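You operate a simulated robot arm through the tools that you are given. There is no shell and no other tool.

You run a simulated robot arm. Do the job below in one go: nothing can be reset, and whatever is moved stays where it is left.

JOB
Latch the bag into its ring, then strain the orange jug through it.
Fine: both latches on, steel bucket underneath, jug back where it stood. Set down upright: blue-rimmed bag, orange jug.

Only the result counts: the job must be done as asked and must still hold three seconds after the hand-in. Knocking over, shifting, dropping, spilling or breaking anything else fails it.

ROBOT AND FRAMES
A 7-joint arm with a two-finger parallel gripper, fixed in place. Base frame: the origin is on the floor under the middle of its stand, x ahead of it, y to its left, z up. Lengths are in mm, angles in degrees, forces in N, time in s.
It reaches about 1372 mm from its shoulder. Its first joint turns from -149.0 to 149.0 degrees. Payload 3.43 kg.
The TCP is the grasp point between the finger pads, 30 mm short of the fingertips. In the tool frame z runs along the fingers and y along their closing line. The gripper opens to 94 mm. The fingers are 28 mm wide and 10 mm thick; the gripper's body (50 by 96 mm) begins 55 mm behind the TCP.
Orientation is that of the tool frame in the base frame, as [roll, pitch, yaw] about the fixed x, y, z axes, in that order (R = Rz(yaw) Ry(pitch) Rx(roll)). With the fingers straight down and closing along the base's y, the tool's x points along the base's -x, its y along +y and its z along -z.

CONTROLS
- The arm moves only by the tool servo_tool. Its arguments are lists of equal length, an entry for each row: "delta_pos": the shift along the tool's x, y, z in mm, a list of three; "rot": the turn, a rotation vector about the tool's x, y, z in degrees, a list of three; "fingers": the gripper command, from -1 (shut) to 1 (fully open), values between in proportion. In form: {"delta_pos": [[dx, dy, dz], ...], "rot": [[wx, wy, wz], ...], "fingers": [fingers, ...]}. A call has 1 to 20 rows; each row shifts and turns the commanded pose from where the row before left it, along the tool's axes as they then stand. Rows are played at 5 a second. More than 50 mm and 8.6 degrees between two rows, or a gripper value outside its range, and nothing of the call is played. A pose out of reach is approached as far as the arm can. The call stops where the force on the tool passes 40 N (or 10 N more than at its start, if that is more) or the arm is blocked; 0.2 s more then pass. The fingers move at their own pace (about 45 mm/s each) and stop on an object; they squeeze with about 44 N. The grip force told is the motor's: it shows also when the fingers shut on nothing. Time passes only in rows, and 0.2 s behind the last, so rows that do not move let the fingers close. The reply holds the time, the measured pose of the TCP, the force on the tool along the base axes, the opening and the grip force, in the units named above and with some noise, with the torque about the TCP (base axes, N m) and any sound that the robot's microphone picked up.
- Cameras (640 x 400 px; columns grow to the right, rows downward): "scene" is fixed at [406.3, 500.5, 1594.6]; the picture's right is [0.42, -0.91, 0.00], its down [-0.76, -0.35, -0.56] and it looks along [0.51, 0.23, -0.83] (base axes); focal length 310 px, centre (320, 200). "wrist" rides on the gripper at [76, 14, -103] in the tool frame; the picture's right is [-0.18, 0.98, 0.00], its down [-0.75, -0.14, -0.64] and it looks along [-0.63, -0.12, 0.77] (tool axes); focal length 243 px, centre (320, 200). There is no depth. A picture from a camera that has moved, and an enlarged one, comes with that camera's place and axes in the base frame and with its lens. The place of the scene camera against the robot may be out by one fixed shift of up to 18 mm in any direction.
- capture(camera): a new picture of that camera. No time passes.
- inspect(camera, box): a new picture of the part [left, top, right, bottom] of that camera's present view, enlarged. No time passes.
- hand_in(): hands the job in; it is judged then, once.

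Places have to be worked out from the pictures, the camera data and where the tool is seen. Open the gripper and draw the arm clear of the work before you hand the job in, unless the task says otherwise.

The tools are called as a command line: name --argument value ..., lists and objects as JSON in quotes. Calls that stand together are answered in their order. servo_tool: Moves the arm, as the interface text tells. Its arguments: {"type":"object","properties":{"delta_pos":{"type":"array","items":{"type":"array","items":{"type":"number"}}},"rot":{"type":"array","items":{"type":"array","items":{"type":"number"}}},"fingers":{"type":"array","items":{"type":"number"}}},"required":["delta_pos","rot","fingers"]} The other tools are called the same way: capture (camera) takes a picture; inspect (camera, box) takes an enlarged picture of a part of a camera's view; hand_in () hands the job in.

At the start:

```text
time_s: 0.0
position: [916.8, 368.0, 1171.5]
orientation: [-180.0, 0.1, 180.0]
ft_force: [-0.9, 1.3, 0.4]
ft_torque: [0.02, -0.01, 0.05]
opening: 94.4
grasp_force: 0.1
```

scene: 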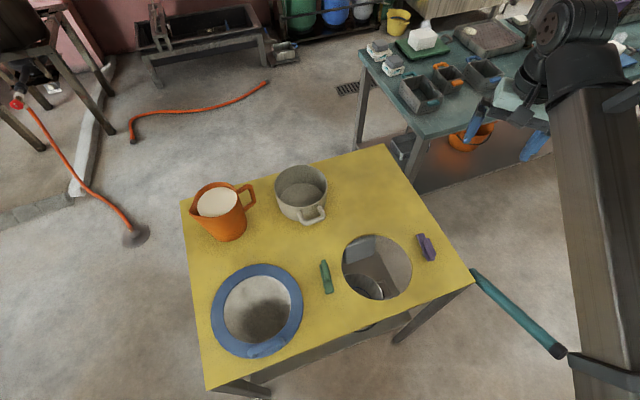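
wrist: 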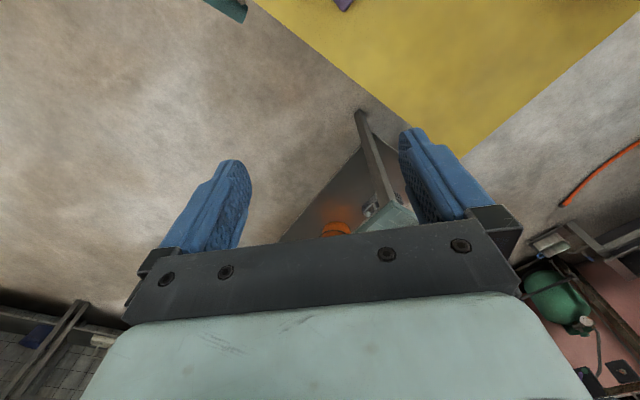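

I begin by looking closely at the table: the jug, the pot, the bag, the hole/ring and the two latches (green and purple).

inspect --camera "scene" --box '[170, 130, 490, 330]'

inspect --camera "scene" --box '[300, 210, 460, 310]'

inspect --camera "scene" --box '[190, 250, 350, 370]'

inspect --camera "scene" --box '[180, 150, 340, 250]'

```text
2.00 times, centred on (330, 230) of scene
camera zoom: at [406.3, 500.5, 1594.6], right [0.42, -0.91, 0.0], down [-0.76, -0.35, -0.56], along [0.51, 0.23, -0.83], focal length 620 px, centre (300, 140)
```

zoom: 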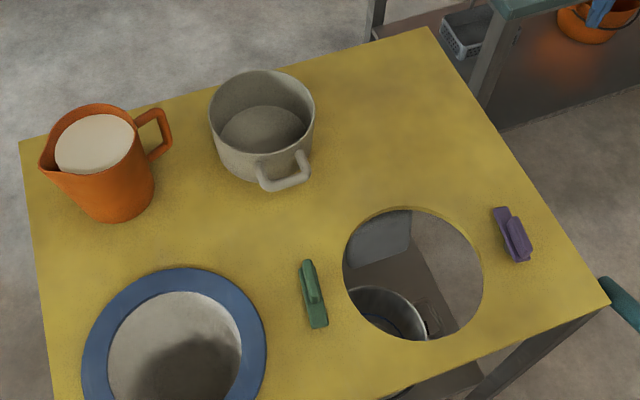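

```text
4.00 times, centred on (380, 260) of scene
camera zoom: at [406.3, 500.5, 1594.6], right [0.42, -0.91, 0.0], down [-0.76, -0.35, -0.56], along [0.51, 0.23, -0.83], focal length 1239 px, centre (80, -40)
```

zoom: 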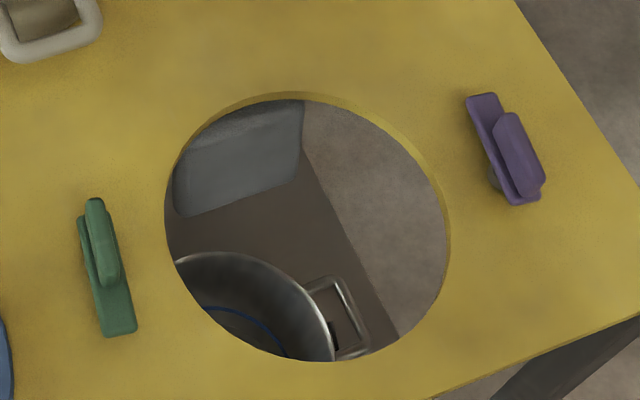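

```text
3.33 times, centred on (270, 310) of scene
camera zoom: at [406.3, 500.5, 1594.6], right [0.42, -0.91, 0.0], down [-0.76, -0.35, -0.56], along [0.51, 0.23, -0.83], focal length 1033 px, centre (487, -167)
```

zoom: 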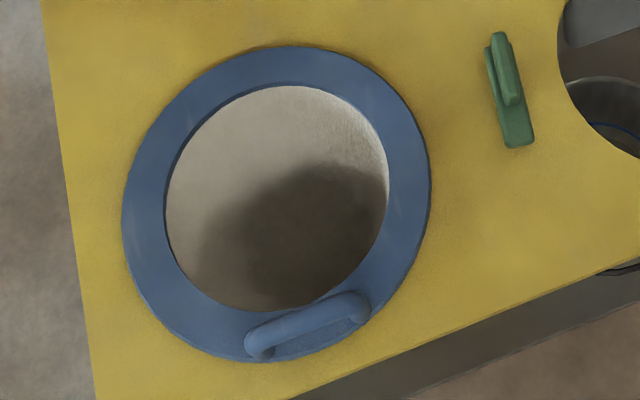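

```text
4.00 times, centred on (260, 200) of scene
camera zoom: at [406.3, 500.5, 1594.6], right [0.42, -0.91, 0.0], down [-0.76, -0.35, -0.56], along [0.51, 0.23, -0.83], focal length 1239 px, centre (560, 200)
```

zoom: 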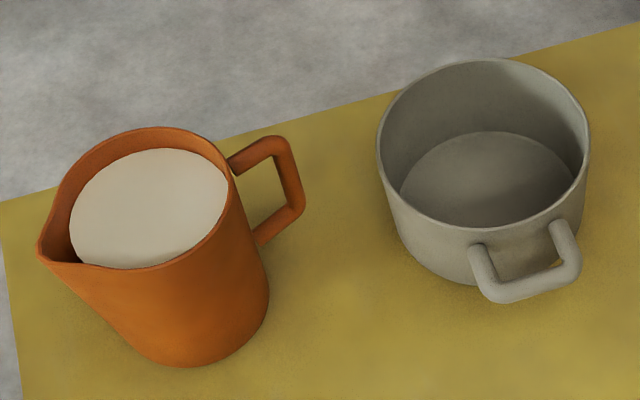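

The table seems to lie around x 330–1250, y 230–1150 if its top is near z≈750, but its height is still unknown. I move above it and tilt the tool so the wrist camera looks down on the ring.

servo_tool --delta_pos '[[34, 40, 0], [33, 39, 0], [33, 39, 0], [0, 0, 0], [0, 0, 0], [0, 0, 0]]' --rot '[[0, 0, 0], [0, 0, 0], [0, 0, 0], [0, 8, 0], [0, 8, 0], [0, 4, 0]]' --fingers '[1, 1, 1, 1, 1, 1]'

capture --camera "wrist"

capture --camera "scene"

```text
refused: row 1 steps farther than a row can; nothing moved
```

```text
taken
camera wrist: at [841.1, 382.0, 1273.0], right [0.18, 0.98, 0.0], down [0.75, -0.14, 0.64], along [0.63, -0.12, -0.77], focal length 243 px, centre (320, 200)
```

wrist: 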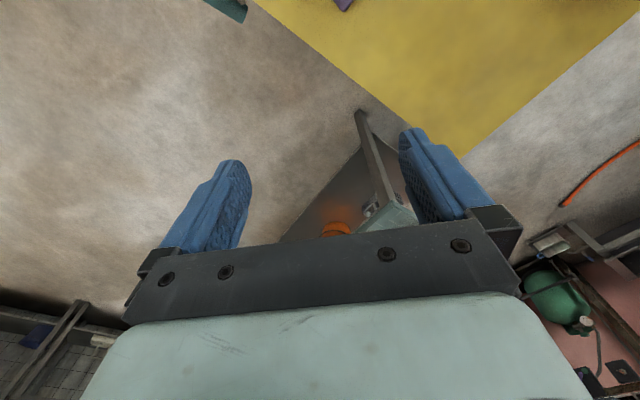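

```text
taken
```

scene: 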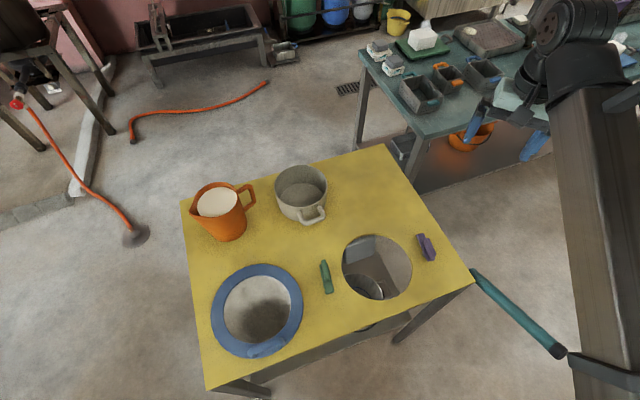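

The row limit is 50 mm in total length, so I split the move into smaller steps.

servo_tool --delta_pos '[[25, 30, 0], [25, 30, 0], [25, 29, 0], [25, 29, 0], [0, 0, 0], [0, 0, 0], [0, 0, 0]]' --rot '[[0, 0, 0], [0, 0, 0], [0, 0, 0], [0, 0, 0], [0, 8, 0], [0, 8, 0], [0, 4, 0]]' --fingers '[1, 1, 1, 1, 1, 1, 1]'

capture --camera "wrist"

capture --camera "scene"

```text
time_s: 1.6
position: [817.7, 487.1, 1171.2]
orientation: [179.9, -3.8, 180.0]
ft_force: [0.1, 0.4, -0.4]
ft_torque: [0.02, 0.01, 0.04]
opening: 93.7
grasp_force: 0.1
out of reach, approached as far as the arm can: row 5, 6, 7
```

```text
taken
camera wrist: at [748.7, 500.9, 1277.2], right [0.18, 0.98, -0.01], down [0.8, -0.14, 0.59], along [0.58, -0.12, -0.81], focal length 243 px, centre (320, 200)
```

wrist: 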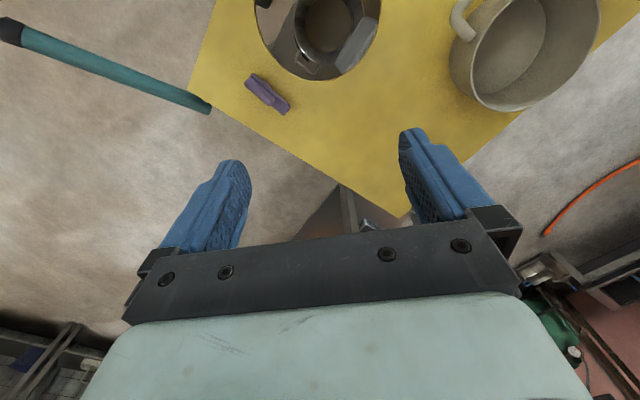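

```text
taken
```

scene: 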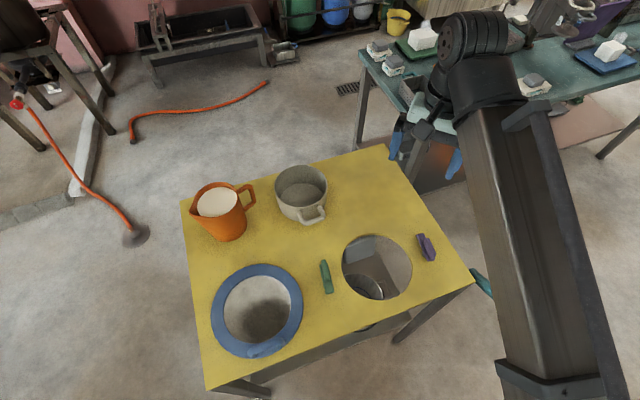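

Tilt in that direction is limited here. The view still shows the ring from above with the steel bucket below it, so I move 250 mm back (-x) for a full view with the tool vertical.

servo_tool --delta_pos '[[48, 0, 0], [48, 0, 0], [48, 0, 0], [48, 0, 0], [48, 0, 0]]' --rot '[[0, -8, 0], [0, -8, 0], [0, -4, 0], [0, 0, 0], [0, 0, 0]]' --fingers '[1, 1, 1, 1, 1]'

capture --camera "wrist"

```text
time_s: 2.8
position: [585.7, 486.1, 1135.8]
orientation: [180.0, 16.2, 179.9]
ft_force: [0.5, 0.0, 0.2]
ft_torque: [0.0, -0.01, 0.02]
opening: 93.8
grasp_force: 0.1
```

```text
taken
camera wrist: at [485.5, 500.5, 1211.9], right [0.18, 0.98, 0.05], down [0.54, -0.14, 0.83], along [0.82, -0.12, -0.56], focal length 243 px, centre (320, 200)
```

wrist: 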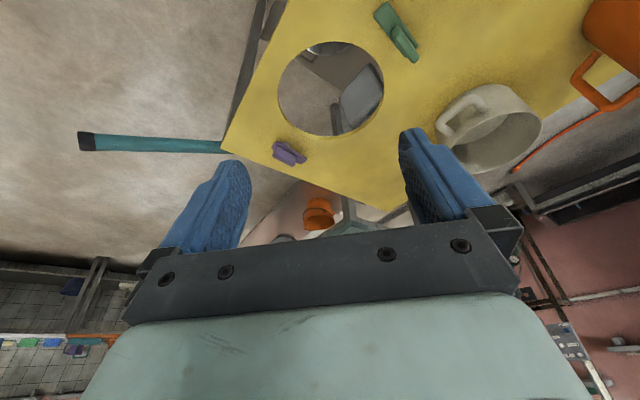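

Triangulating the purple latch over the last two views puts it near (827, 393, 854), so the table top is around z≈840. I straighten the tool and go to a good spot for viewing the ring and latches.

servo_tool --delta_pos '[[0, 0, 0], [0, 0, 0], [-40, 0, 0], [-30, 0, 0]]' --rot '[[0, 8.1, 0], [0, 8.1, 0], [0, 0, 0], [0, 0, 0]]' --fingers '[1, 1, 1, 1]'

capture --camera "wrist"

inspect --camera "wrist" --box '[200, 0, 440, 150]'

```text
time_s: 3.8
position: [655.4, 484.9, 1134.7]
orientation: [179.9, -0.1, -180.0]
ft_force: [-0.1, -0.3, -0.1]
ft_torque: [-0.01, -0.02, 0.0]
opening: 94.1
grasp_force: 0.0
```

```text
taken
camera wrist: at [579.4, 499.4, 1236.6], right [0.18, 0.98, 0.0], down [0.75, -0.14, 0.64], along [0.63, -0.12, -0.77], focal length 243 px, centre (320, 200)
```

wrist: 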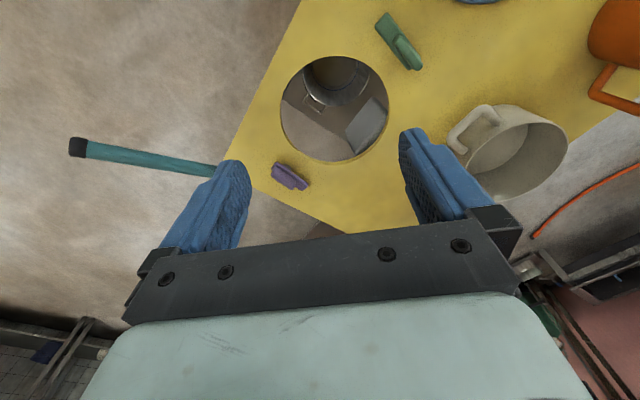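

```text
2.67 times, centred on (320, 75) of wrist
camera zoom: at [579.4, 499.4, 1236.6], right [0.18, 0.98, 0.0], down [0.75, -0.14, 0.64], along [0.63, -0.12, -0.77], focal length 647 px, centre (320, 533)
```

zoom: 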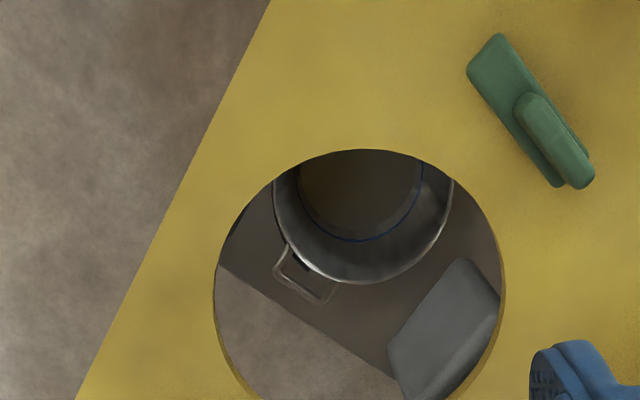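

The ring hole comes out at about (732, 496) with diameter ≈174 mm, and the latches at about (826, 393) and (645, 595). The steel bucket is visible through it. Next I survey the bag and jug from the left side.

servo_tool --delta_pos '[[0, 0, -40], [0, 0, -30], [30, 35, 0], [30, 38, 0], [30, 38, 0], [25, 42, 0], [0, 48, 0], [0, 48, 0]]' --rot '[[0, 0, 0], [0, 0, 0], [0, 0, 0], [0, 0, 0], [0, 0, 0], [0, 0, 0], [0, 0, 0], [0, 0, 0]]' --fingers '[1, 1, 1, 1, 1, 1, 1, 1]'

capture --camera "wrist"

```text
time_s: 5.6
position: [550.0, 740.2, 1176.7]
orientation: [179.9, -0.2, 179.9]
ft_force: [0.2, 0.3, 0.4]
ft_torque: [0.04, -0.02, -0.01]
opening: 93.9
grasp_force: 0.1
out of reach, approached as far as the arm can: row 2, 3
```

```text
taken
camera wrist: at [473.6, 754.1, 1277.8], right [0.18, 0.98, 0.0], down [0.75, -0.14, 0.64], along [0.63, -0.12, -0.77], focal length 243 px, centre (320, 200)
```

wrist: 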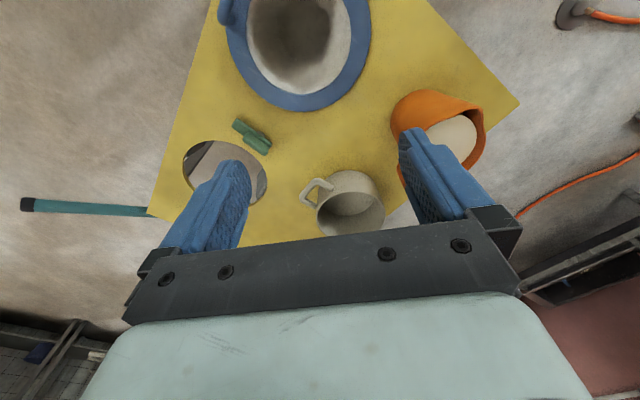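

The bag's rim, pot and jug are in view. I go further back (-x) to look at the bag's handle.

servo_tool --delta_pos '[[45, 0, 0], [45, 0, 0], [45, 0, 0], [30, -20, 0]]' --rot '[[0, 0, 0], [0, 0, 0], [0, 0, 0], [0, 0, 0]]' --fingers '[1, 1, 1, 1]'

capture --camera "wrist"

inspect --camera "wrist" --box '[220, 0, 420, 125]'

```text
time_s: 6.6
position: [383.5, 722.1, 1177.9]
orientation: [179.8, 0.0, 180.0]
ft_force: [0.3, 0.0, 0.5]
ft_torque: [0.0, 0.03, -0.04]
opening: 94.3
grasp_force: 0.1
```

```text
taken
camera wrist: at [308.0, 735.9, 1278.6], right [0.18, 0.98, 0.0], down [0.75, -0.14, 0.64], along [0.63, -0.12, -0.77], focal length 243 px, centre (320, 200)
```

wrist: 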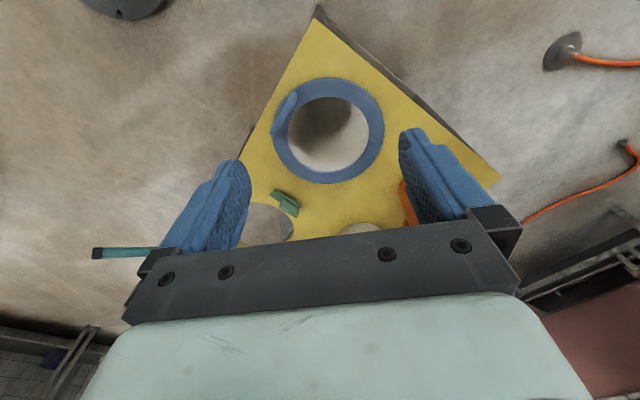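

```text
3.20 times, centred on (320, 62) of wrist
camera zoom: at [308.0, 735.9, 1278.6], right [0.18, 0.98, 0.0], down [0.75, -0.14, 0.64], along [0.63, -0.12, -0.77], focal length 776 px, centre (320, 640)
```

zoom: 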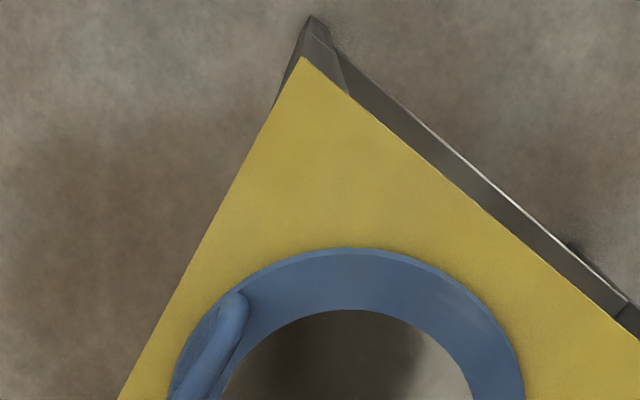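

Triangulation gives the rim top near z≈855 and the table top near 830–840, so I want to know whether the bag hangs through a second opening. I drop down on the near side to look at the table from low down.

servo_tool --delta_pos '[[48, -10, 0], [48, -10, 0], [48, -10, 0], [40, -10, 0], [0, 0, 48], [0, 0, 48], [0, 0, 48], [0, 0, 48], [0, 0, 48], [0, 0, 0], [0, 0, 0], [0, 0, 0]]' --rot '[[0, 0, 0], [0, 0, 0], [0, 0, 0], [0, 0, 0], [0, 0, 0], [0, 0, 0], [0, 0, 0], [0, 0, 0], [0, 0, 0], [0, -8, 0], [0, -8, 0], [0, -8, 0]]' --fingers '[1, 1, 1, 1, 1, 1, 1, 1, 1, 1, 1, 1]'

capture --camera "wrist"

capture --camera "scene"

```text
time_s: 9.2
position: [204.1, 699.5, 905.3]
orientation: [179.9, 24.0, 179.8]
ft_force: [-0.8, 0.2, -0.3]
ft_torque: [0.02, -0.02, -0.02]
opening: 94.2
grasp_force: 0.0
out of reach, approached as far as the arm can: row 1, 2, 3, 4
```

```text
taken
camera wrist: at [92.5, 713.8, 966.7], right [0.17, 0.98, 0.08], down [0.43, -0.14, 0.89], along [0.89, -0.12, -0.44], focal length 243 px, centre (320, 200)
```

wrist: 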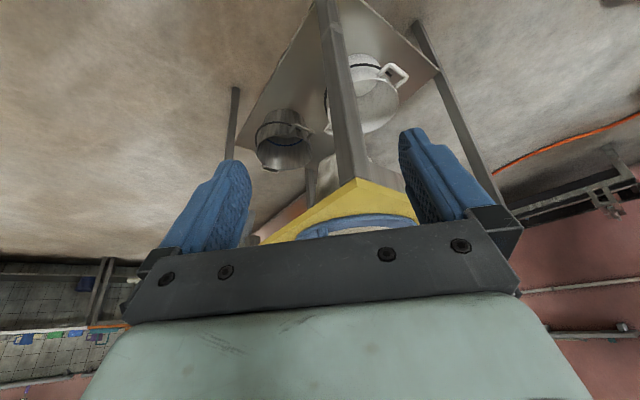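

```text
taken
```

scene: 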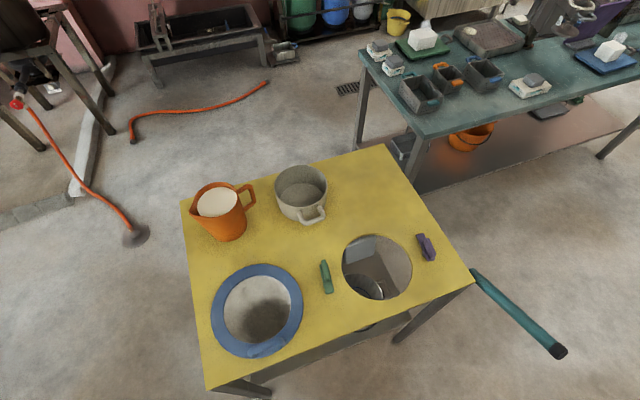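

Under the table there is a shelf carrying the steel bucket and a white vessel. I enlarge this view.

inspect --camera "wrist" --box '[220, 20, 420, 145]'

inspect --camera "wrist" --box '[250, 150, 420, 256]'

```text
3.20 times, centred on (320, 82) of wrist
camera zoom: at [92.5, 713.8, 966.7], right [0.17, 0.98, 0.08], down [0.43, -0.14, 0.89], along [0.89, -0.12, -0.44], focal length 776 px, centre (320, 576)
```

zoom: 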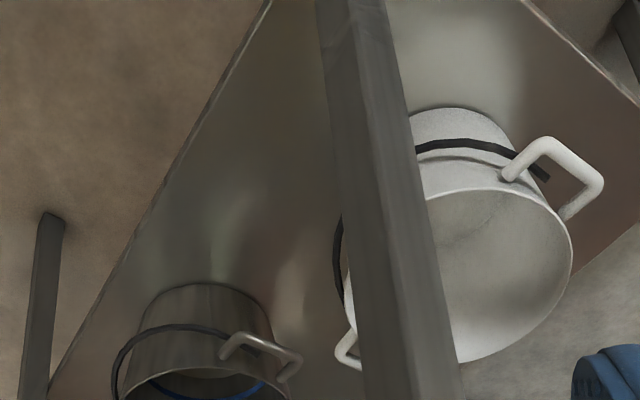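

```text
3.76 times, centred on (335, 203) of wrist
camera zoom: at [92.5, 713.8, 966.7], right [0.17, 0.98, 0.08], down [0.43, -0.14, 0.89], along [0.89, -0.12, -0.44], focal length 913 px, centre (264, 189)
```

zoom: 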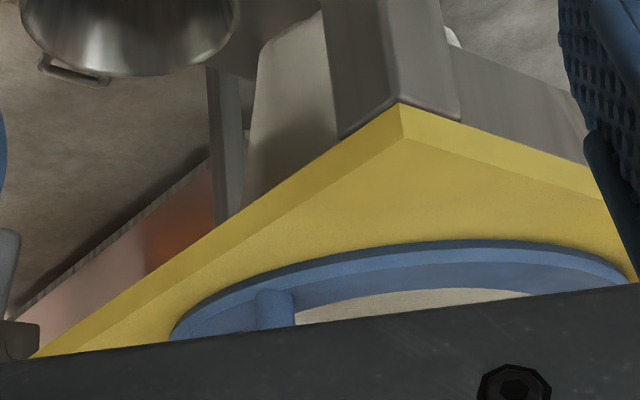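

I make the steel bucket's rim out to be near (753, 513, 445) with D≈200, roughly beneath the ring. The bag's rim is centred near (511, 714, 855) with outer D≈210. I now go back up for a close look at the green latch.

servo_tool --delta_pos '[[0, 0, 0], [0, 0, 0], [0, 0, 0], [0, 0, -48], [0, 0, -48], [-46, -12, 0], [-46, -12, 0], [-46, -12, 0], [-46, -12, 0], [-46, -12, 0], [-46, -12, 0], [-46, -12, 0], [-34, -10, 40]]' --rot '[[0, 8, 0], [0, 8, 0], [0, 8, 0], [0, 0, 0], [0, 0, 0], [0, 0, 0], [0, 0, 0], [0, 0, 0], [0, 0, 0], [0, 0, 0], [0, 0, 0], [0, 0, 0], [0, 0, 0]]' --fingers '[1, 1, 1, 1, 1, 1, 1, 1, 1, 1, 1, 1, 1]'

capture --camera "wrist"

inspect --camera "wrist" --box '[240, 60, 400, 160]'

```text
refused: row 13 steps farther than a row can; nothing moved
```

```text
taken
camera wrist: at [92.5, 713.8, 966.7], right [0.17, 0.98, 0.08], down [0.43, -0.14, 0.89], along [0.89, -0.12, -0.44], focal length 243 px, centre (320, 200)
```

wrist: 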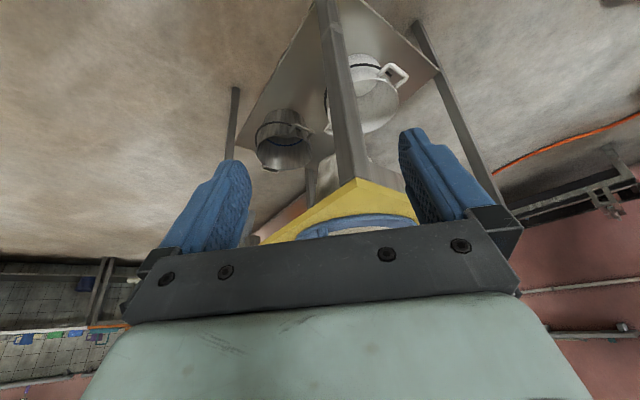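

```text
4.00 times, centred on (320, 110) of wrist
camera zoom: at [92.5, 713.8, 966.7], right [0.17, 0.98, 0.08], down [0.43, -0.14, 0.89], along [0.89, -0.12, -0.44], focal length 970 px, centre (320, 560)
```

zoom: 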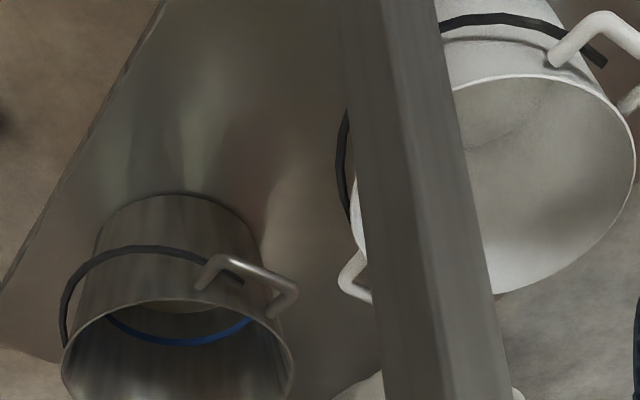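

The last row was slightly too long; I send it again with it split. The view also shows pale cloth behind the leg under the table, so the bag hangs through a storage hole.

servo_tool --delta_pos '[[0, 0, 0], [0, 0, 0], [0, 0, 0], [0, 0, -48], [0, 0, -48], [-46, -12, 0], [-46, -12, 0], [-46, -12, 0], [-46, -12, 0], [-46, -12, 0], [-46, -12, 0], [-46, -12, 0], [-34, -10, 0], [0, 0, 40]]' --rot '[[0, 8, 0], [0, 8, 0], [0, 8, 0], [0, 0, 0], [0, 0, 0], [0, 0, 0], [0, 0, 0], [0, 0, 0], [0, 0, 0], [0, 0, 0], [0, 0, 0], [0, 0, 0], [0, 0, 0], [0, 0, 0]]' --fingers '[1, 1, 1, 1, 1, 1, 1, 1, 1, 1, 1, 1, 1, 1]'

capture --camera "wrist"

inspect --camera "wrist" --box '[220, 40, 420, 165]'

```text
time_s: 12.2
position: [561.0, 603.2, 960.7]
orientation: [179.9, -0.2, -180.0]
ft_force: [-0.7, -0.3, 0.8]
ft_torque: [0.01, 0.01, 0.0]
opening: 94.2
grasp_force: 0.0
```

```text
taken
camera wrist: at [485.9, 617.0, 1062.5], right [0.18, 0.98, 0.0], down [0.75, -0.14, 0.64], along [0.63, -0.12, -0.77], focal length 243 px, centre (320, 200)
```

wrist: 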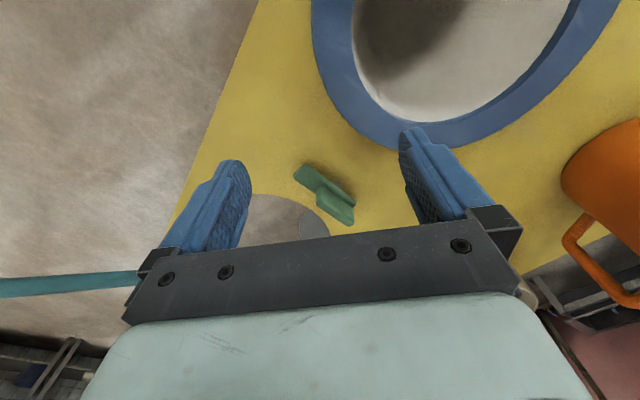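

```text
3.20 times, centred on (320, 102) of wrist
camera zoom: at [485.9, 617.0, 1062.5], right [0.18, 0.98, 0.0], down [0.75, -0.14, 0.64], along [0.63, -0.12, -0.77], focal length 776 px, centre (320, 512)
```

zoom: 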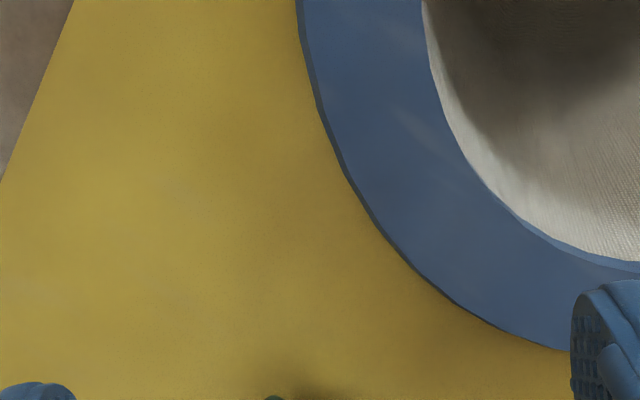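

inspect --camera "wrist" --box '[250, 150, 400, 244]'

servo_tool --delta_pos '[[45, 0, 0], [45, 0, 0]]' --rot '[[0, 0, 0], [0, 0, 0]]' --fingers '[1, 1]'

capture --camera "wrist"

```text
4.26 times, centred on (325, 197) of wrist
camera zoom: at [485.9, 617.0, 1062.5], right [0.18, 0.98, 0.0], down [0.75, -0.14, 0.64], along [0.63, -0.12, -0.77], focal length 1032 px, centre (299, 213)
```

zoom: 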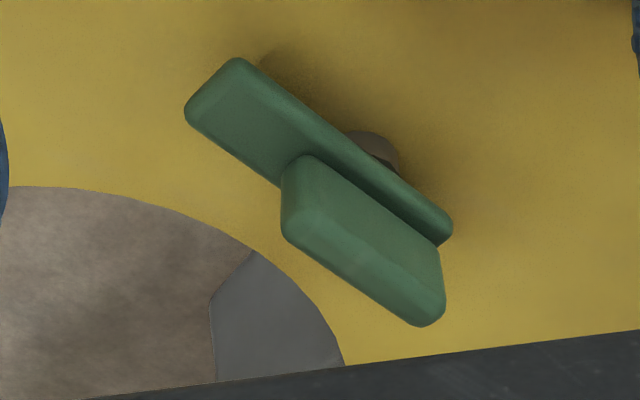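

```text
time_s: 12.8
position: [465.9, 607.5, 962.3]
orientation: [179.9, -0.1, -180.0]
ft_force: [-0.2, -0.3, -0.1]
ft_torque: [-0.04, 0.01, 0.03]
opening: 94.2
grasp_force: 0.0
```

```text
taken
camera wrist: at [391.5, 621.4, 1063.7], right [0.18, 0.98, 0.0], down [0.75, -0.14, 0.64], along [0.63, -0.12, -0.77], focal length 243 px, centre (320, 200)
```

wrist: 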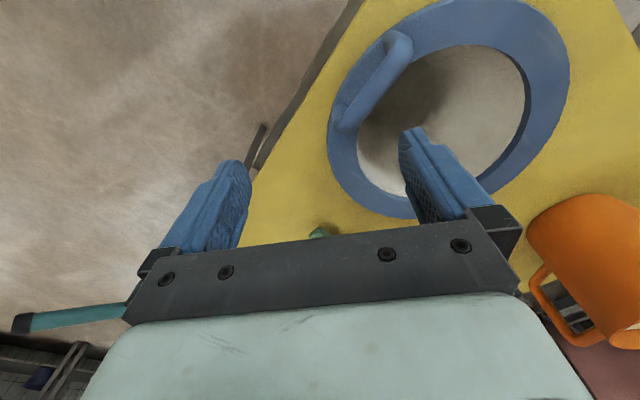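

The latch is a bar on a pivot post: a long tongue with a raised grip fin centred over the post. I shift so the bag's handle is between the fingers in view, to measure it.

servo_tool --delta_pos '[[46, 16, 0], [10, 26, 0]]' --rot '[[0, 0, 0], [0, 0, 0]]' --fingers '[1, 1]'

capture --camera "wrist"

inspect --camera "wrist" --box '[240, 80, 420, 193]'

```text
time_s: 13.4
position: [411.6, 651.0, 960.8]
orientation: [180.0, 0.0, -179.9]
ft_force: [0.1, -0.3, 0.1]
ft_torque: [0.03, 0.01, 0.02]
opening: 94.2
grasp_force: 0.0
```

```text
taken
camera wrist: at [336.0, 665.2, 1062.1], right [0.18, 0.98, 0.0], down [0.75, -0.14, 0.64], along [0.63, -0.12, -0.77], focal length 243 px, centre (320, 200)
```

wrist: 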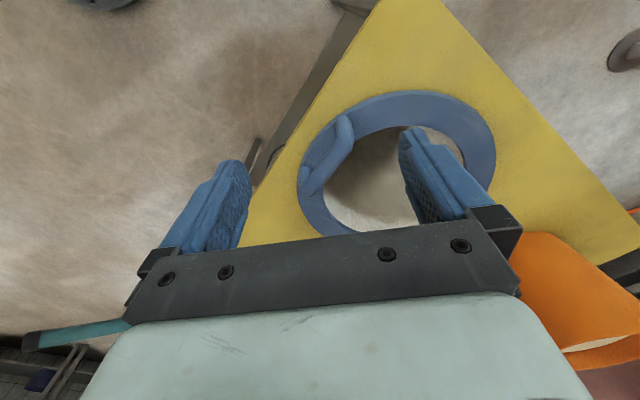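

```text
3.54 times, centred on (330, 136) of wrist
camera zoom: at [336.0, 665.2, 1062.1], right [0.18, 0.98, 0.0], down [0.75, -0.14, 0.64], along [0.63, -0.12, -0.77], focal length 859 px, centre (285, 425)
```

zoom: 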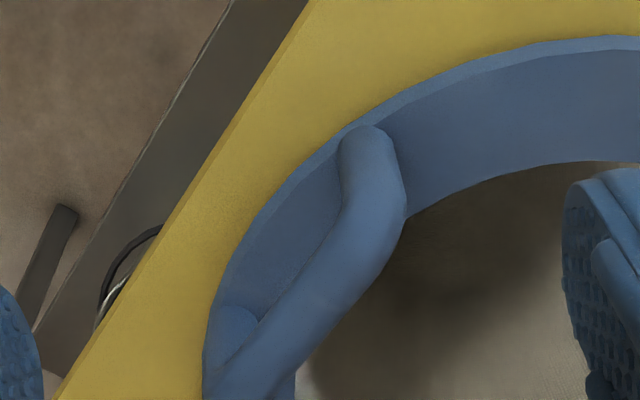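

The handle is an upright arch with its bar midpoint near (443, 652, 880), running along the rim's tangent. Next I look at the jug and pot from above to plan the grasp.

servo_tool --delta_pos '[[0, 0, -45], [0, 0, -45], [0, 0, -45], [0, 0, -45], [-20, 45, 0], [-20, 45, 0], [-20, 45, 0], [-20, 45, 0]]' --rot '[[0, 0, 0], [0, 0, 0], [0, 0, 0], [0, 0, 0], [0, 0, 0], [0, 0, 0], [0, 0, 0], [0, 0, 0]]' --fingers '[1, 1, 1, 1, 1, 1, 1, 1]'

capture --camera "wrist"

inspect --camera "wrist" --box '[220, 40, 460, 190]'

```text
time_s: 15.2
position: [490.5, 829.6, 1140.5]
orientation: [179.9, -0.1, 179.9]
ft_force: [-0.8, -1.2, 0.6]
ft_torque: [0.04, -0.01, 0.01]
opening: 94.0
grasp_force: 0.0
```

```text
taken
camera wrist: at [414.6, 844.1, 1241.9], right [0.18, 0.98, 0.0], down [0.75, -0.14, 0.64], along [0.63, -0.12, -0.77], focal length 243 px, centre (320, 200)
```

wrist: 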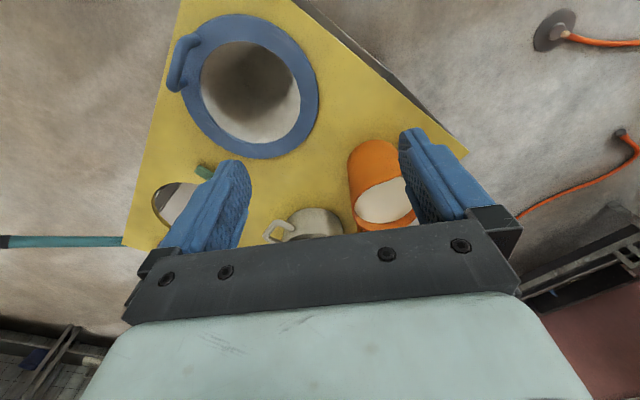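

```text
2.67 times, centred on (340, 115) of wrist
camera zoom: at [414.6, 844.1, 1241.9], right [0.18, 0.98, 0.0], down [0.75, -0.14, 0.64], along [0.63, -0.12, -0.77], focal length 647 px, centre (267, 427)
```

zoom: 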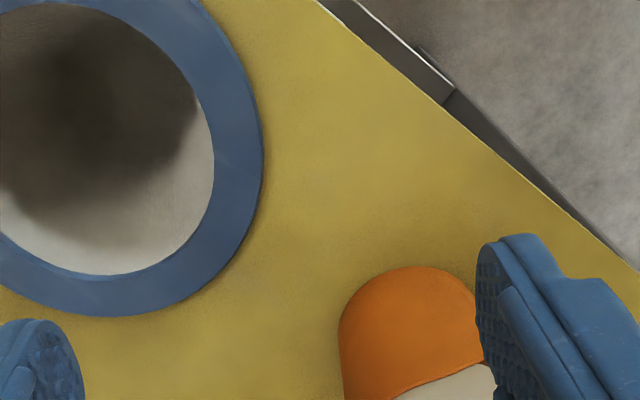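

The jug is beyond the right finger; I move +x to see its rim, spout and handle from above.

servo_tool --delta_pos '[[-45, 10, -10], [-45, 10, -10], [-40, 10, 0]]' --rot '[[0, 0, 0], [0, 0, 0], [0, 0, 0]]' --fingers '[1, 1, 1]'

capture --camera "wrist"

inspect --camera "wrist" --box '[220, 0, 460, 150]'

```text
time_s: 16.0
position: [620.4, 861.1, 1160.4]
orientation: [180.0, -0.1, -179.9]
ft_force: [-0.8, -0.4, -0.1]
ft_torque: [0.03, -0.04, 0.06]
opening: 93.9
grasp_force: 0.0
```

```text
taken
camera wrist: at [544.6, 875.5, 1261.5], right [0.18, 0.98, 0.0], down [0.75, -0.14, 0.64], along [0.63, -0.12, -0.77], focal length 243 px, centre (320, 200)
```

wrist: 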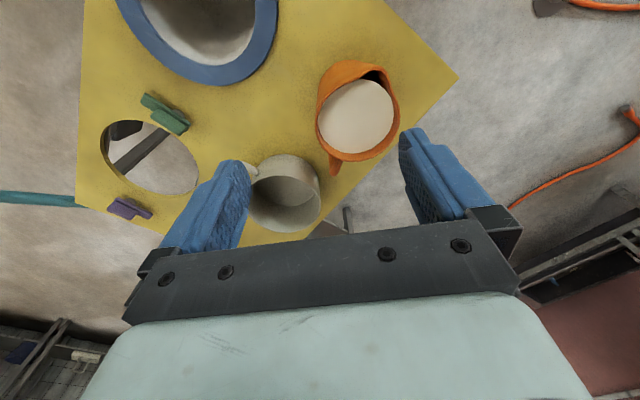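

```text
2.67 times, centred on (340, 75) of wrist
camera zoom: at [544.6, 875.5, 1261.5], right [0.18, 0.98, 0.0], down [0.75, -0.14, 0.64], along [0.63, -0.12, -0.77], focal length 647 px, centre (267, 533)
```

zoom: 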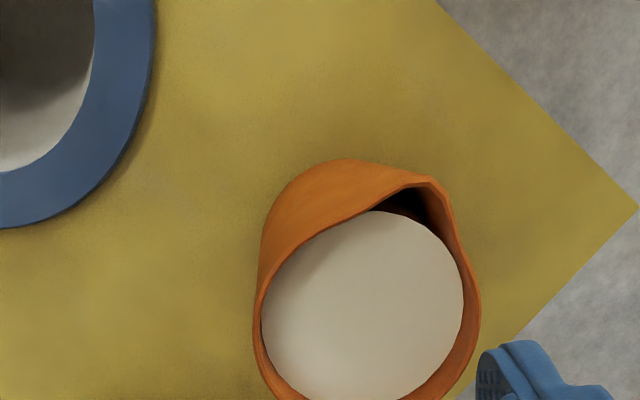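

The jug is centred near (662, 898), spout pointing about (-0.87, 0.48), handle toward (0.87, -0.48); the pot is near (820, 755) with its rim ≈z 900. I'll do the bag first: go above its handle and yaw the tool 41° so the fingers close across the bar.

servo_tool --delta_pos '[[30, -35, 0], [30, -35, 0], [30, -35, 0], [30, -35, 0], [30, -36, 0], [27, -35, 0], [0, 0, 45], [0, 0, 45], [0, 0, 45], [0, 0, 45], [0, 0, 20]]' --rot '[[0, 0, 8], [0, 0, 8], [0, 0, 8], [0, 0, 8], [0, 0, 8], [0, 0, 1], [0, 0, 0], [0, 0, 0], [0, 0, 0], [0, 0, 0], [0, 0, 0]]' --fingers '[1, 1, 1, 1, 1, 1, 1, 1, 1, 1, 1]'

capture --camera "wrist"

```text
time_s: 18.4
position: [393.0, 723.7, 960.1]
orientation: [180.0, -0.2, 139.1]
ft_force: [0.9, 0.5, -0.1]
ft_torque: [-0.02, 0.03, -0.03]
opening: 93.9
grasp_force: 0.0
```

```text
taken
camera wrist: at [346.0, 784.4, 1061.1], right [0.78, 0.62, 0.0], down [0.48, -0.6, 0.64], along [0.4, -0.5, -0.77], focal length 243 px, centre (320, 200)
```

wrist: 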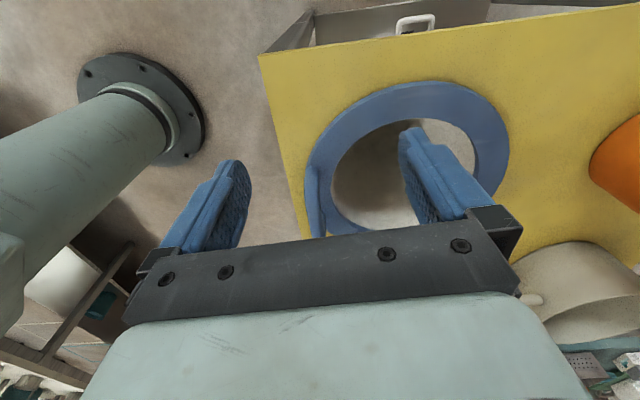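

The turn went along with the shifts, so I'm at (393, 724). I correct to hover above the handle.

servo_tool --delta_pos '[[-43, -12, 0], [-43, -11, 0]]' --rot '[[0, 0, 0], [0, 0, 0]]' --fingers '[1, 1]'

capture --camera "wrist"

inspect --camera "wrist" --box '[220, 50, 420, 175]'

```text
time_s: 19.0
position: [445.1, 649.6, 957.8]
orientation: [-180.0, -0.1, 139.0]
ft_force: [-0.8, 0.6, -0.6]
ft_torque: [0.02, 0.03, 0.02]
opening: 93.9
grasp_force: 0.1
```

```text
taken
camera wrist: at [396.8, 710.2, 1059.5], right [0.78, 0.62, 0.0], down [0.48, -0.6, 0.64], along [0.4, -0.5, -0.77], focal length 243 px, centre (320, 200)
```

wrist: 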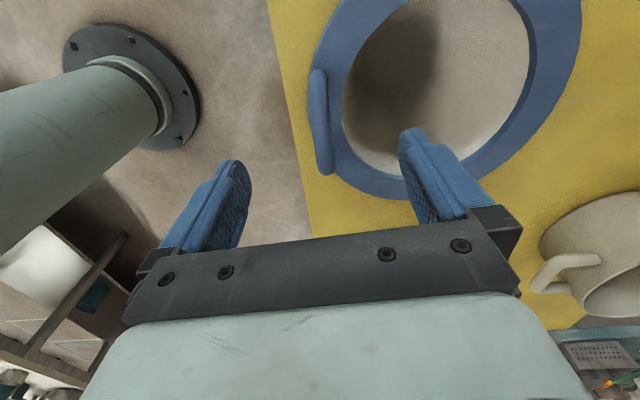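

```text
3.20 times, centred on (320, 112) of wrist
camera zoom: at [396.8, 710.2, 1059.5], right [0.78, 0.62, 0.0], down [0.48, -0.6, 0.64], along [0.4, -0.5, -0.77], focal length 776 px, centre (320, 480)
```

zoom: 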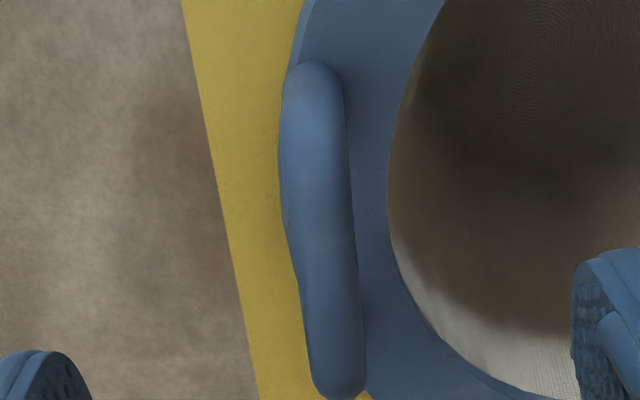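

The bar lies along the tool's x axis and centred between the fingers (col 320). I descend 45 mm and check again.

servo_tool --delta_pos '[[0, 0, 25], [0, 0, 20]]' --rot '[[0, 0, 0], [0, 0, 0]]' --fingers '[1, 1]'

capture --camera "wrist"

inspect --camera "wrist" --box '[220, 80, 440, 217]'

inspect --camera "scene" --box '[180, 230, 340, 370]'

```text
time_s: 19.6
position: [442.8, 651.7, 915.1]
orientation: [179.9, -0.1, 138.9]
ft_force: [-0.9, 0.0, -0.3]
ft_torque: [-0.01, 0.04, -0.02]
opening: 94.2
grasp_force: 0.2
```

```text
taken
camera wrist: at [394.9, 711.1, 1016.4], right [0.78, 0.62, 0.0], down [0.48, -0.6, 0.64], along [0.4, -0.5, -0.77], focal length 243 px, centre (320, 200)
```

wrist: 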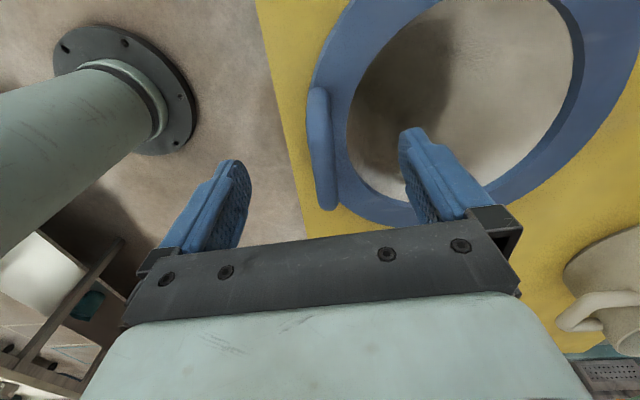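

```text
2.91 times, centred on (330, 148) of wrist
camera zoom: at [394.9, 711.1, 1016.4], right [0.78, 0.62, 0.0], down [0.48, -0.6, 0.64], along [0.4, -0.5, -0.77], focal length 706 px, centre (291, 350)
```

zoom: 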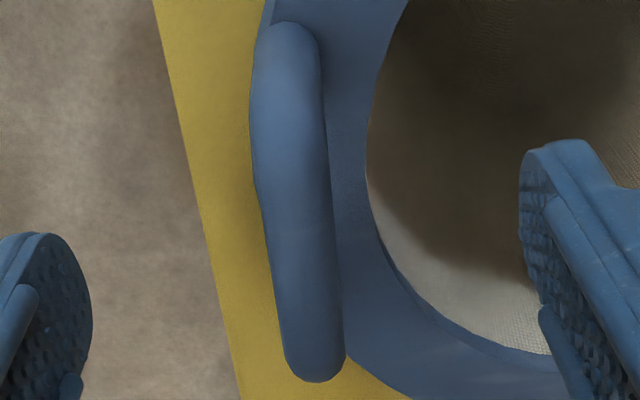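

```text
2.86 times, centred on (260, 300) of scene
camera zoom: at [406.3, 500.5, 1594.6], right [0.42, -0.91, 0.0], down [-0.76, -0.35, -0.56], along [0.51, 0.23, -0.83], focal length 885 px, centre (491, -86)
```

zoom: 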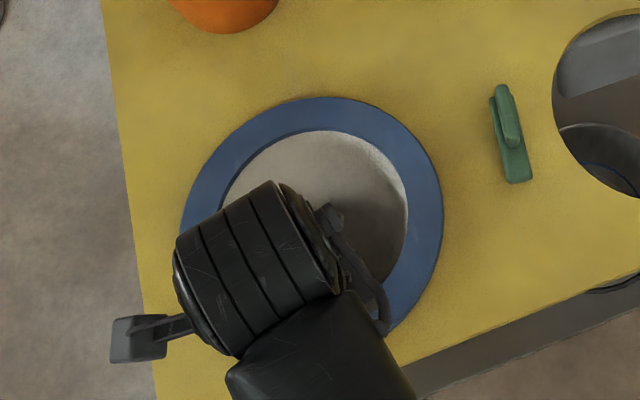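

Triangulation of the bar between the last two views gives its centre near (443, 653, 876), so I lower to TCP z≈893 (tips ≈863, above the rim) and check before closing.

servo_tool --delta_pos '[[0, 1, 12], [0, 0, 10]]' --rot '[[0, 0, 0], [0, 0, 0]]' --fingers '[1, 1]'

inspect --camera "wrist" --box '[150, 60, 500, 279]'

```text
time_s: 20.2
position: [442.2, 650.9, 892.9]
orientation: [-180.0, -0.1, 139.1]
ft_force: [0.0, -0.5, 0.4]
ft_torque: [-0.02, 0.0, 0.01]
opening: 94.0
grasp_force: 0.1
```

```text
1.83 times, centred on (325, 170) of wrist
camera zoom: at [393.9, 711.2, 994.7], right [0.78, 0.62, 0.0], down [0.48, -0.6, 0.64], along [0.4, -0.5, -0.77], focal length 443 px, centre (311, 256)
```

zoom: 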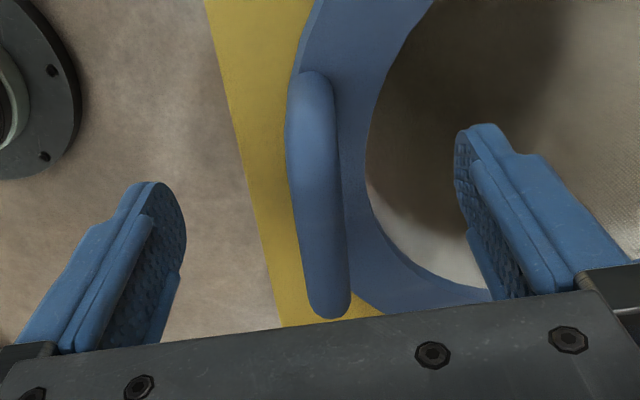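

The bar stands midway between the fingers. I close on it.

servo_tool --delta_pos '[[0, 0, 0], [0, 0, 0], [0, 0, 0], [0, 0, 0], [0, 0, 0], [0, 0, 0], [0, 0, 0]]' --rot '[[0, 0, 0], [0, 0, 0], [0, 0, 0], [0, 0, 0], [0, 0, 0], [0, 0, 0], [0, 0, 0]]' --fingers '[-1, -1, -1, -1, -1, -1, -1]'

inspect --camera "wrist" --box '[150, 60, 500, 279]'

```text
time_s: 21.8
position: [441.6, 650.9, 893.9]
orientation: [179.9, -0.1, 139.1]
ft_force: [1.7, 1.1, 11.1]
ft_torque: [0.09, 0.1, -0.26]
opening: 17.3
grasp_force: 43.4
```

```text
1.83 times, centred on (325, 170) of wrist
camera zoom: at [393.8, 711.0, 995.1], right [0.78, 0.62, 0.0], down [0.48, -0.6, 0.64], along [0.4, -0.5, -0.77], focal length 443 px, centre (311, 256)
```

zoom: 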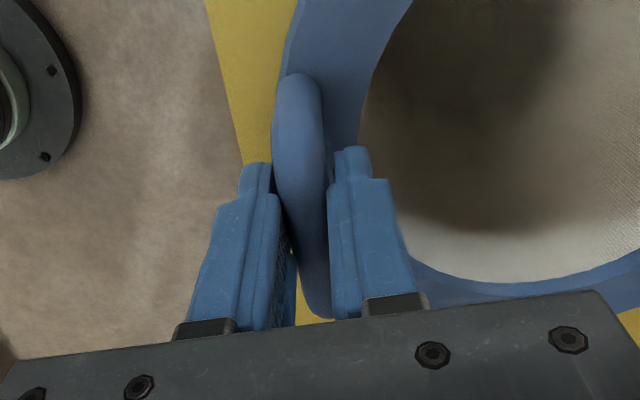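

Gripped with 17.3 mm opening; an 11 N upward push suggests the tips touch the rim. I lift slightly and watch the force.

servo_tool --delta_pos '[[0, 0, -5], [0, 0, -5], [0, 0, 0]]' --rot '[[0, 0, 0], [0, 0, 0], [0, 0, 0]]' --fingers '[-1, -1, -1]'

inspect --camera "wrist" --box '[150, 60, 500, 279]'

inspect --camera "scene" --box '[180, 230, 340, 370]'

```text
time_s: 22.6
position: [440.9, 650.1, 903.3]
orientation: [180.0, -0.2, 138.9]
ft_force: [-0.2, -0.5, -1.3]
ft_torque: [-0.09, 0.05, -0.06]
opening: 16.9
grasp_force: 44.0
```

```text
1.83 times, centred on (325, 170) of wrist
camera zoom: at [392.9, 710.5, 1004.6], right [0.78, 0.62, 0.0], down [0.48, -0.6, 0.64], along [0.4, -0.5, -0.77], focal length 443 px, centre (311, 256)
```

zoom: 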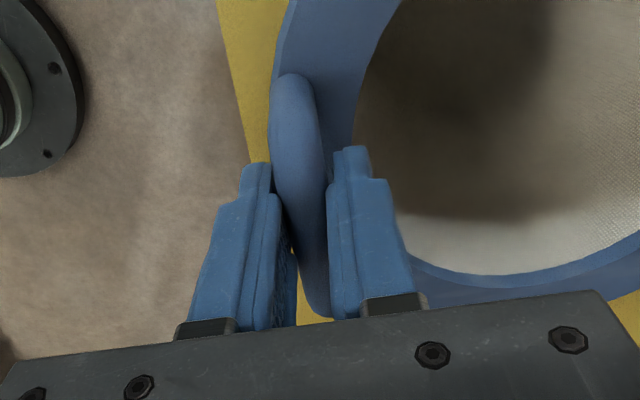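

```text
2.86 times, centred on (260, 300) of scene
camera zoom: at [406.3, 500.5, 1594.6], right [0.42, -0.91, 0.0], down [-0.76, -0.35, -0.56], along [0.51, 0.23, -0.83], focal length 885 px, centre (491, -86)
```

zoom: 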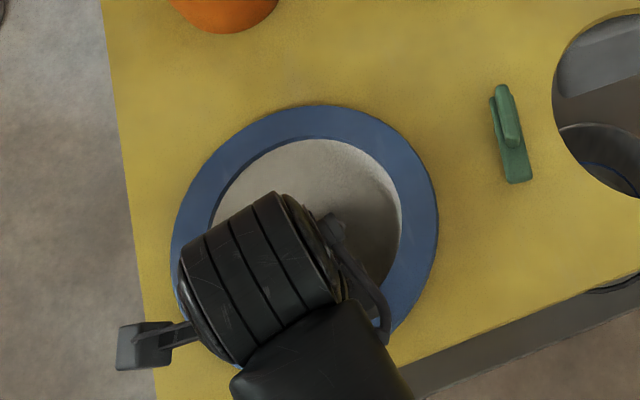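

The bag comes up with small load (~1–2 N). I keep lifting straight up in steps and watch its tilt.

servo_tool --delta_pos '[[0, 0, -15], [0, 0, -15], [0, 0, -15], [0, 0, 0]]' --rot '[[0, 0, 0], [0, 0, 0], [0, 0, 0], [0, 0, 0]]' --fingers '[-1, -1, -1, -1]'

capture --camera "wrist"

inspect --camera "scene" --box '[160, 210, 360, 370]'

```text
time_s: 23.6
position: [438.5, 649.1, 948.9]
orientation: [-180.0, 0.0, 139.1]
ft_force: [1.9, 0.3, -2.4]
ft_torque: [-0.01, -0.09, -0.07]
opening: 15.7
grasp_force: 43.8
```

```text
taken
camera wrist: at [392.1, 710.0, 1050.4], right [0.78, 0.62, 0.0], down [0.48, -0.6, 0.64], along [0.4, -0.5, -0.77], focal length 243 px, centre (320, 200)
```

wrist: 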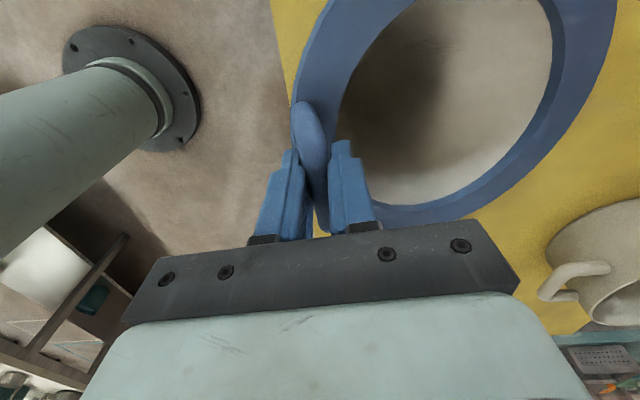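

```text
2.50 times, centred on (260, 290) of scene
camera zoom: at [406.3, 500.5, 1594.6], right [0.42, -0.91, 0.0], down [-0.76, -0.35, -0.56], along [0.51, 0.23, -0.83], focal length 774 px, centre (470, -25)
```

zoom: 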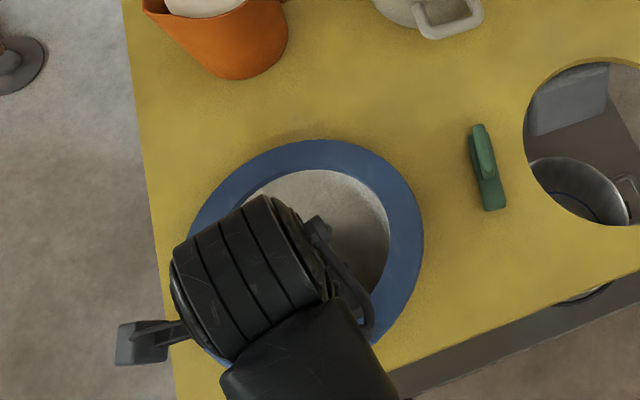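

The far side of the rim has stayed low: the bag tilts about the bar (≈12°), so the bar rolls in the grip. I'll set it back down and grip the rim itself (one finger inside, one outside), which resists tilting.

servo_tool --delta_pos '[[0, 0, 15], [0, 0, 15], [0, 0, 15], [0, 0, 5], [0, 0, 0]]' --rot '[[0, 0, 0], [0, 0, 0], [0, 0, 0], [0, 0, 0], [0, 0, 0]]' --fingers '[-1, -1, -1, -1, -1]'

capture --camera "wrist"

```text
time_s: 24.8
position: [441.4, 649.3, 898.3]
orientation: [180.0, -0.1, 138.9]
ft_force: [-0.3, -0.5, -1.9]
ft_torque: [-0.01, -0.05, 0.04]
opening: 14.4
grasp_force: 44.6
```

```text
taken
camera wrist: at [393.2, 710.4, 999.8], right [0.78, 0.62, 0.0], down [0.48, -0.6, 0.64], along [0.4, -0.5, -0.77], focal length 243 px, centre (320, 200)
```

wrist: 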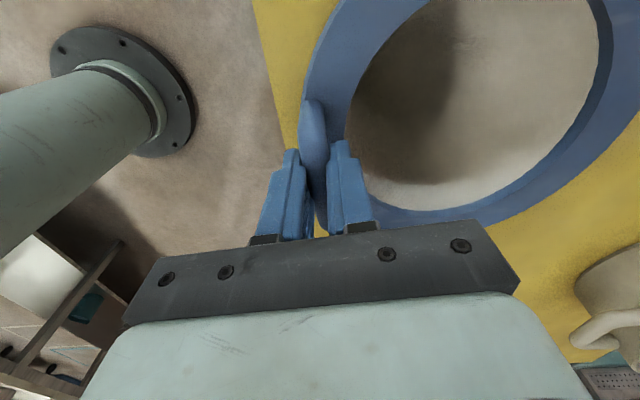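

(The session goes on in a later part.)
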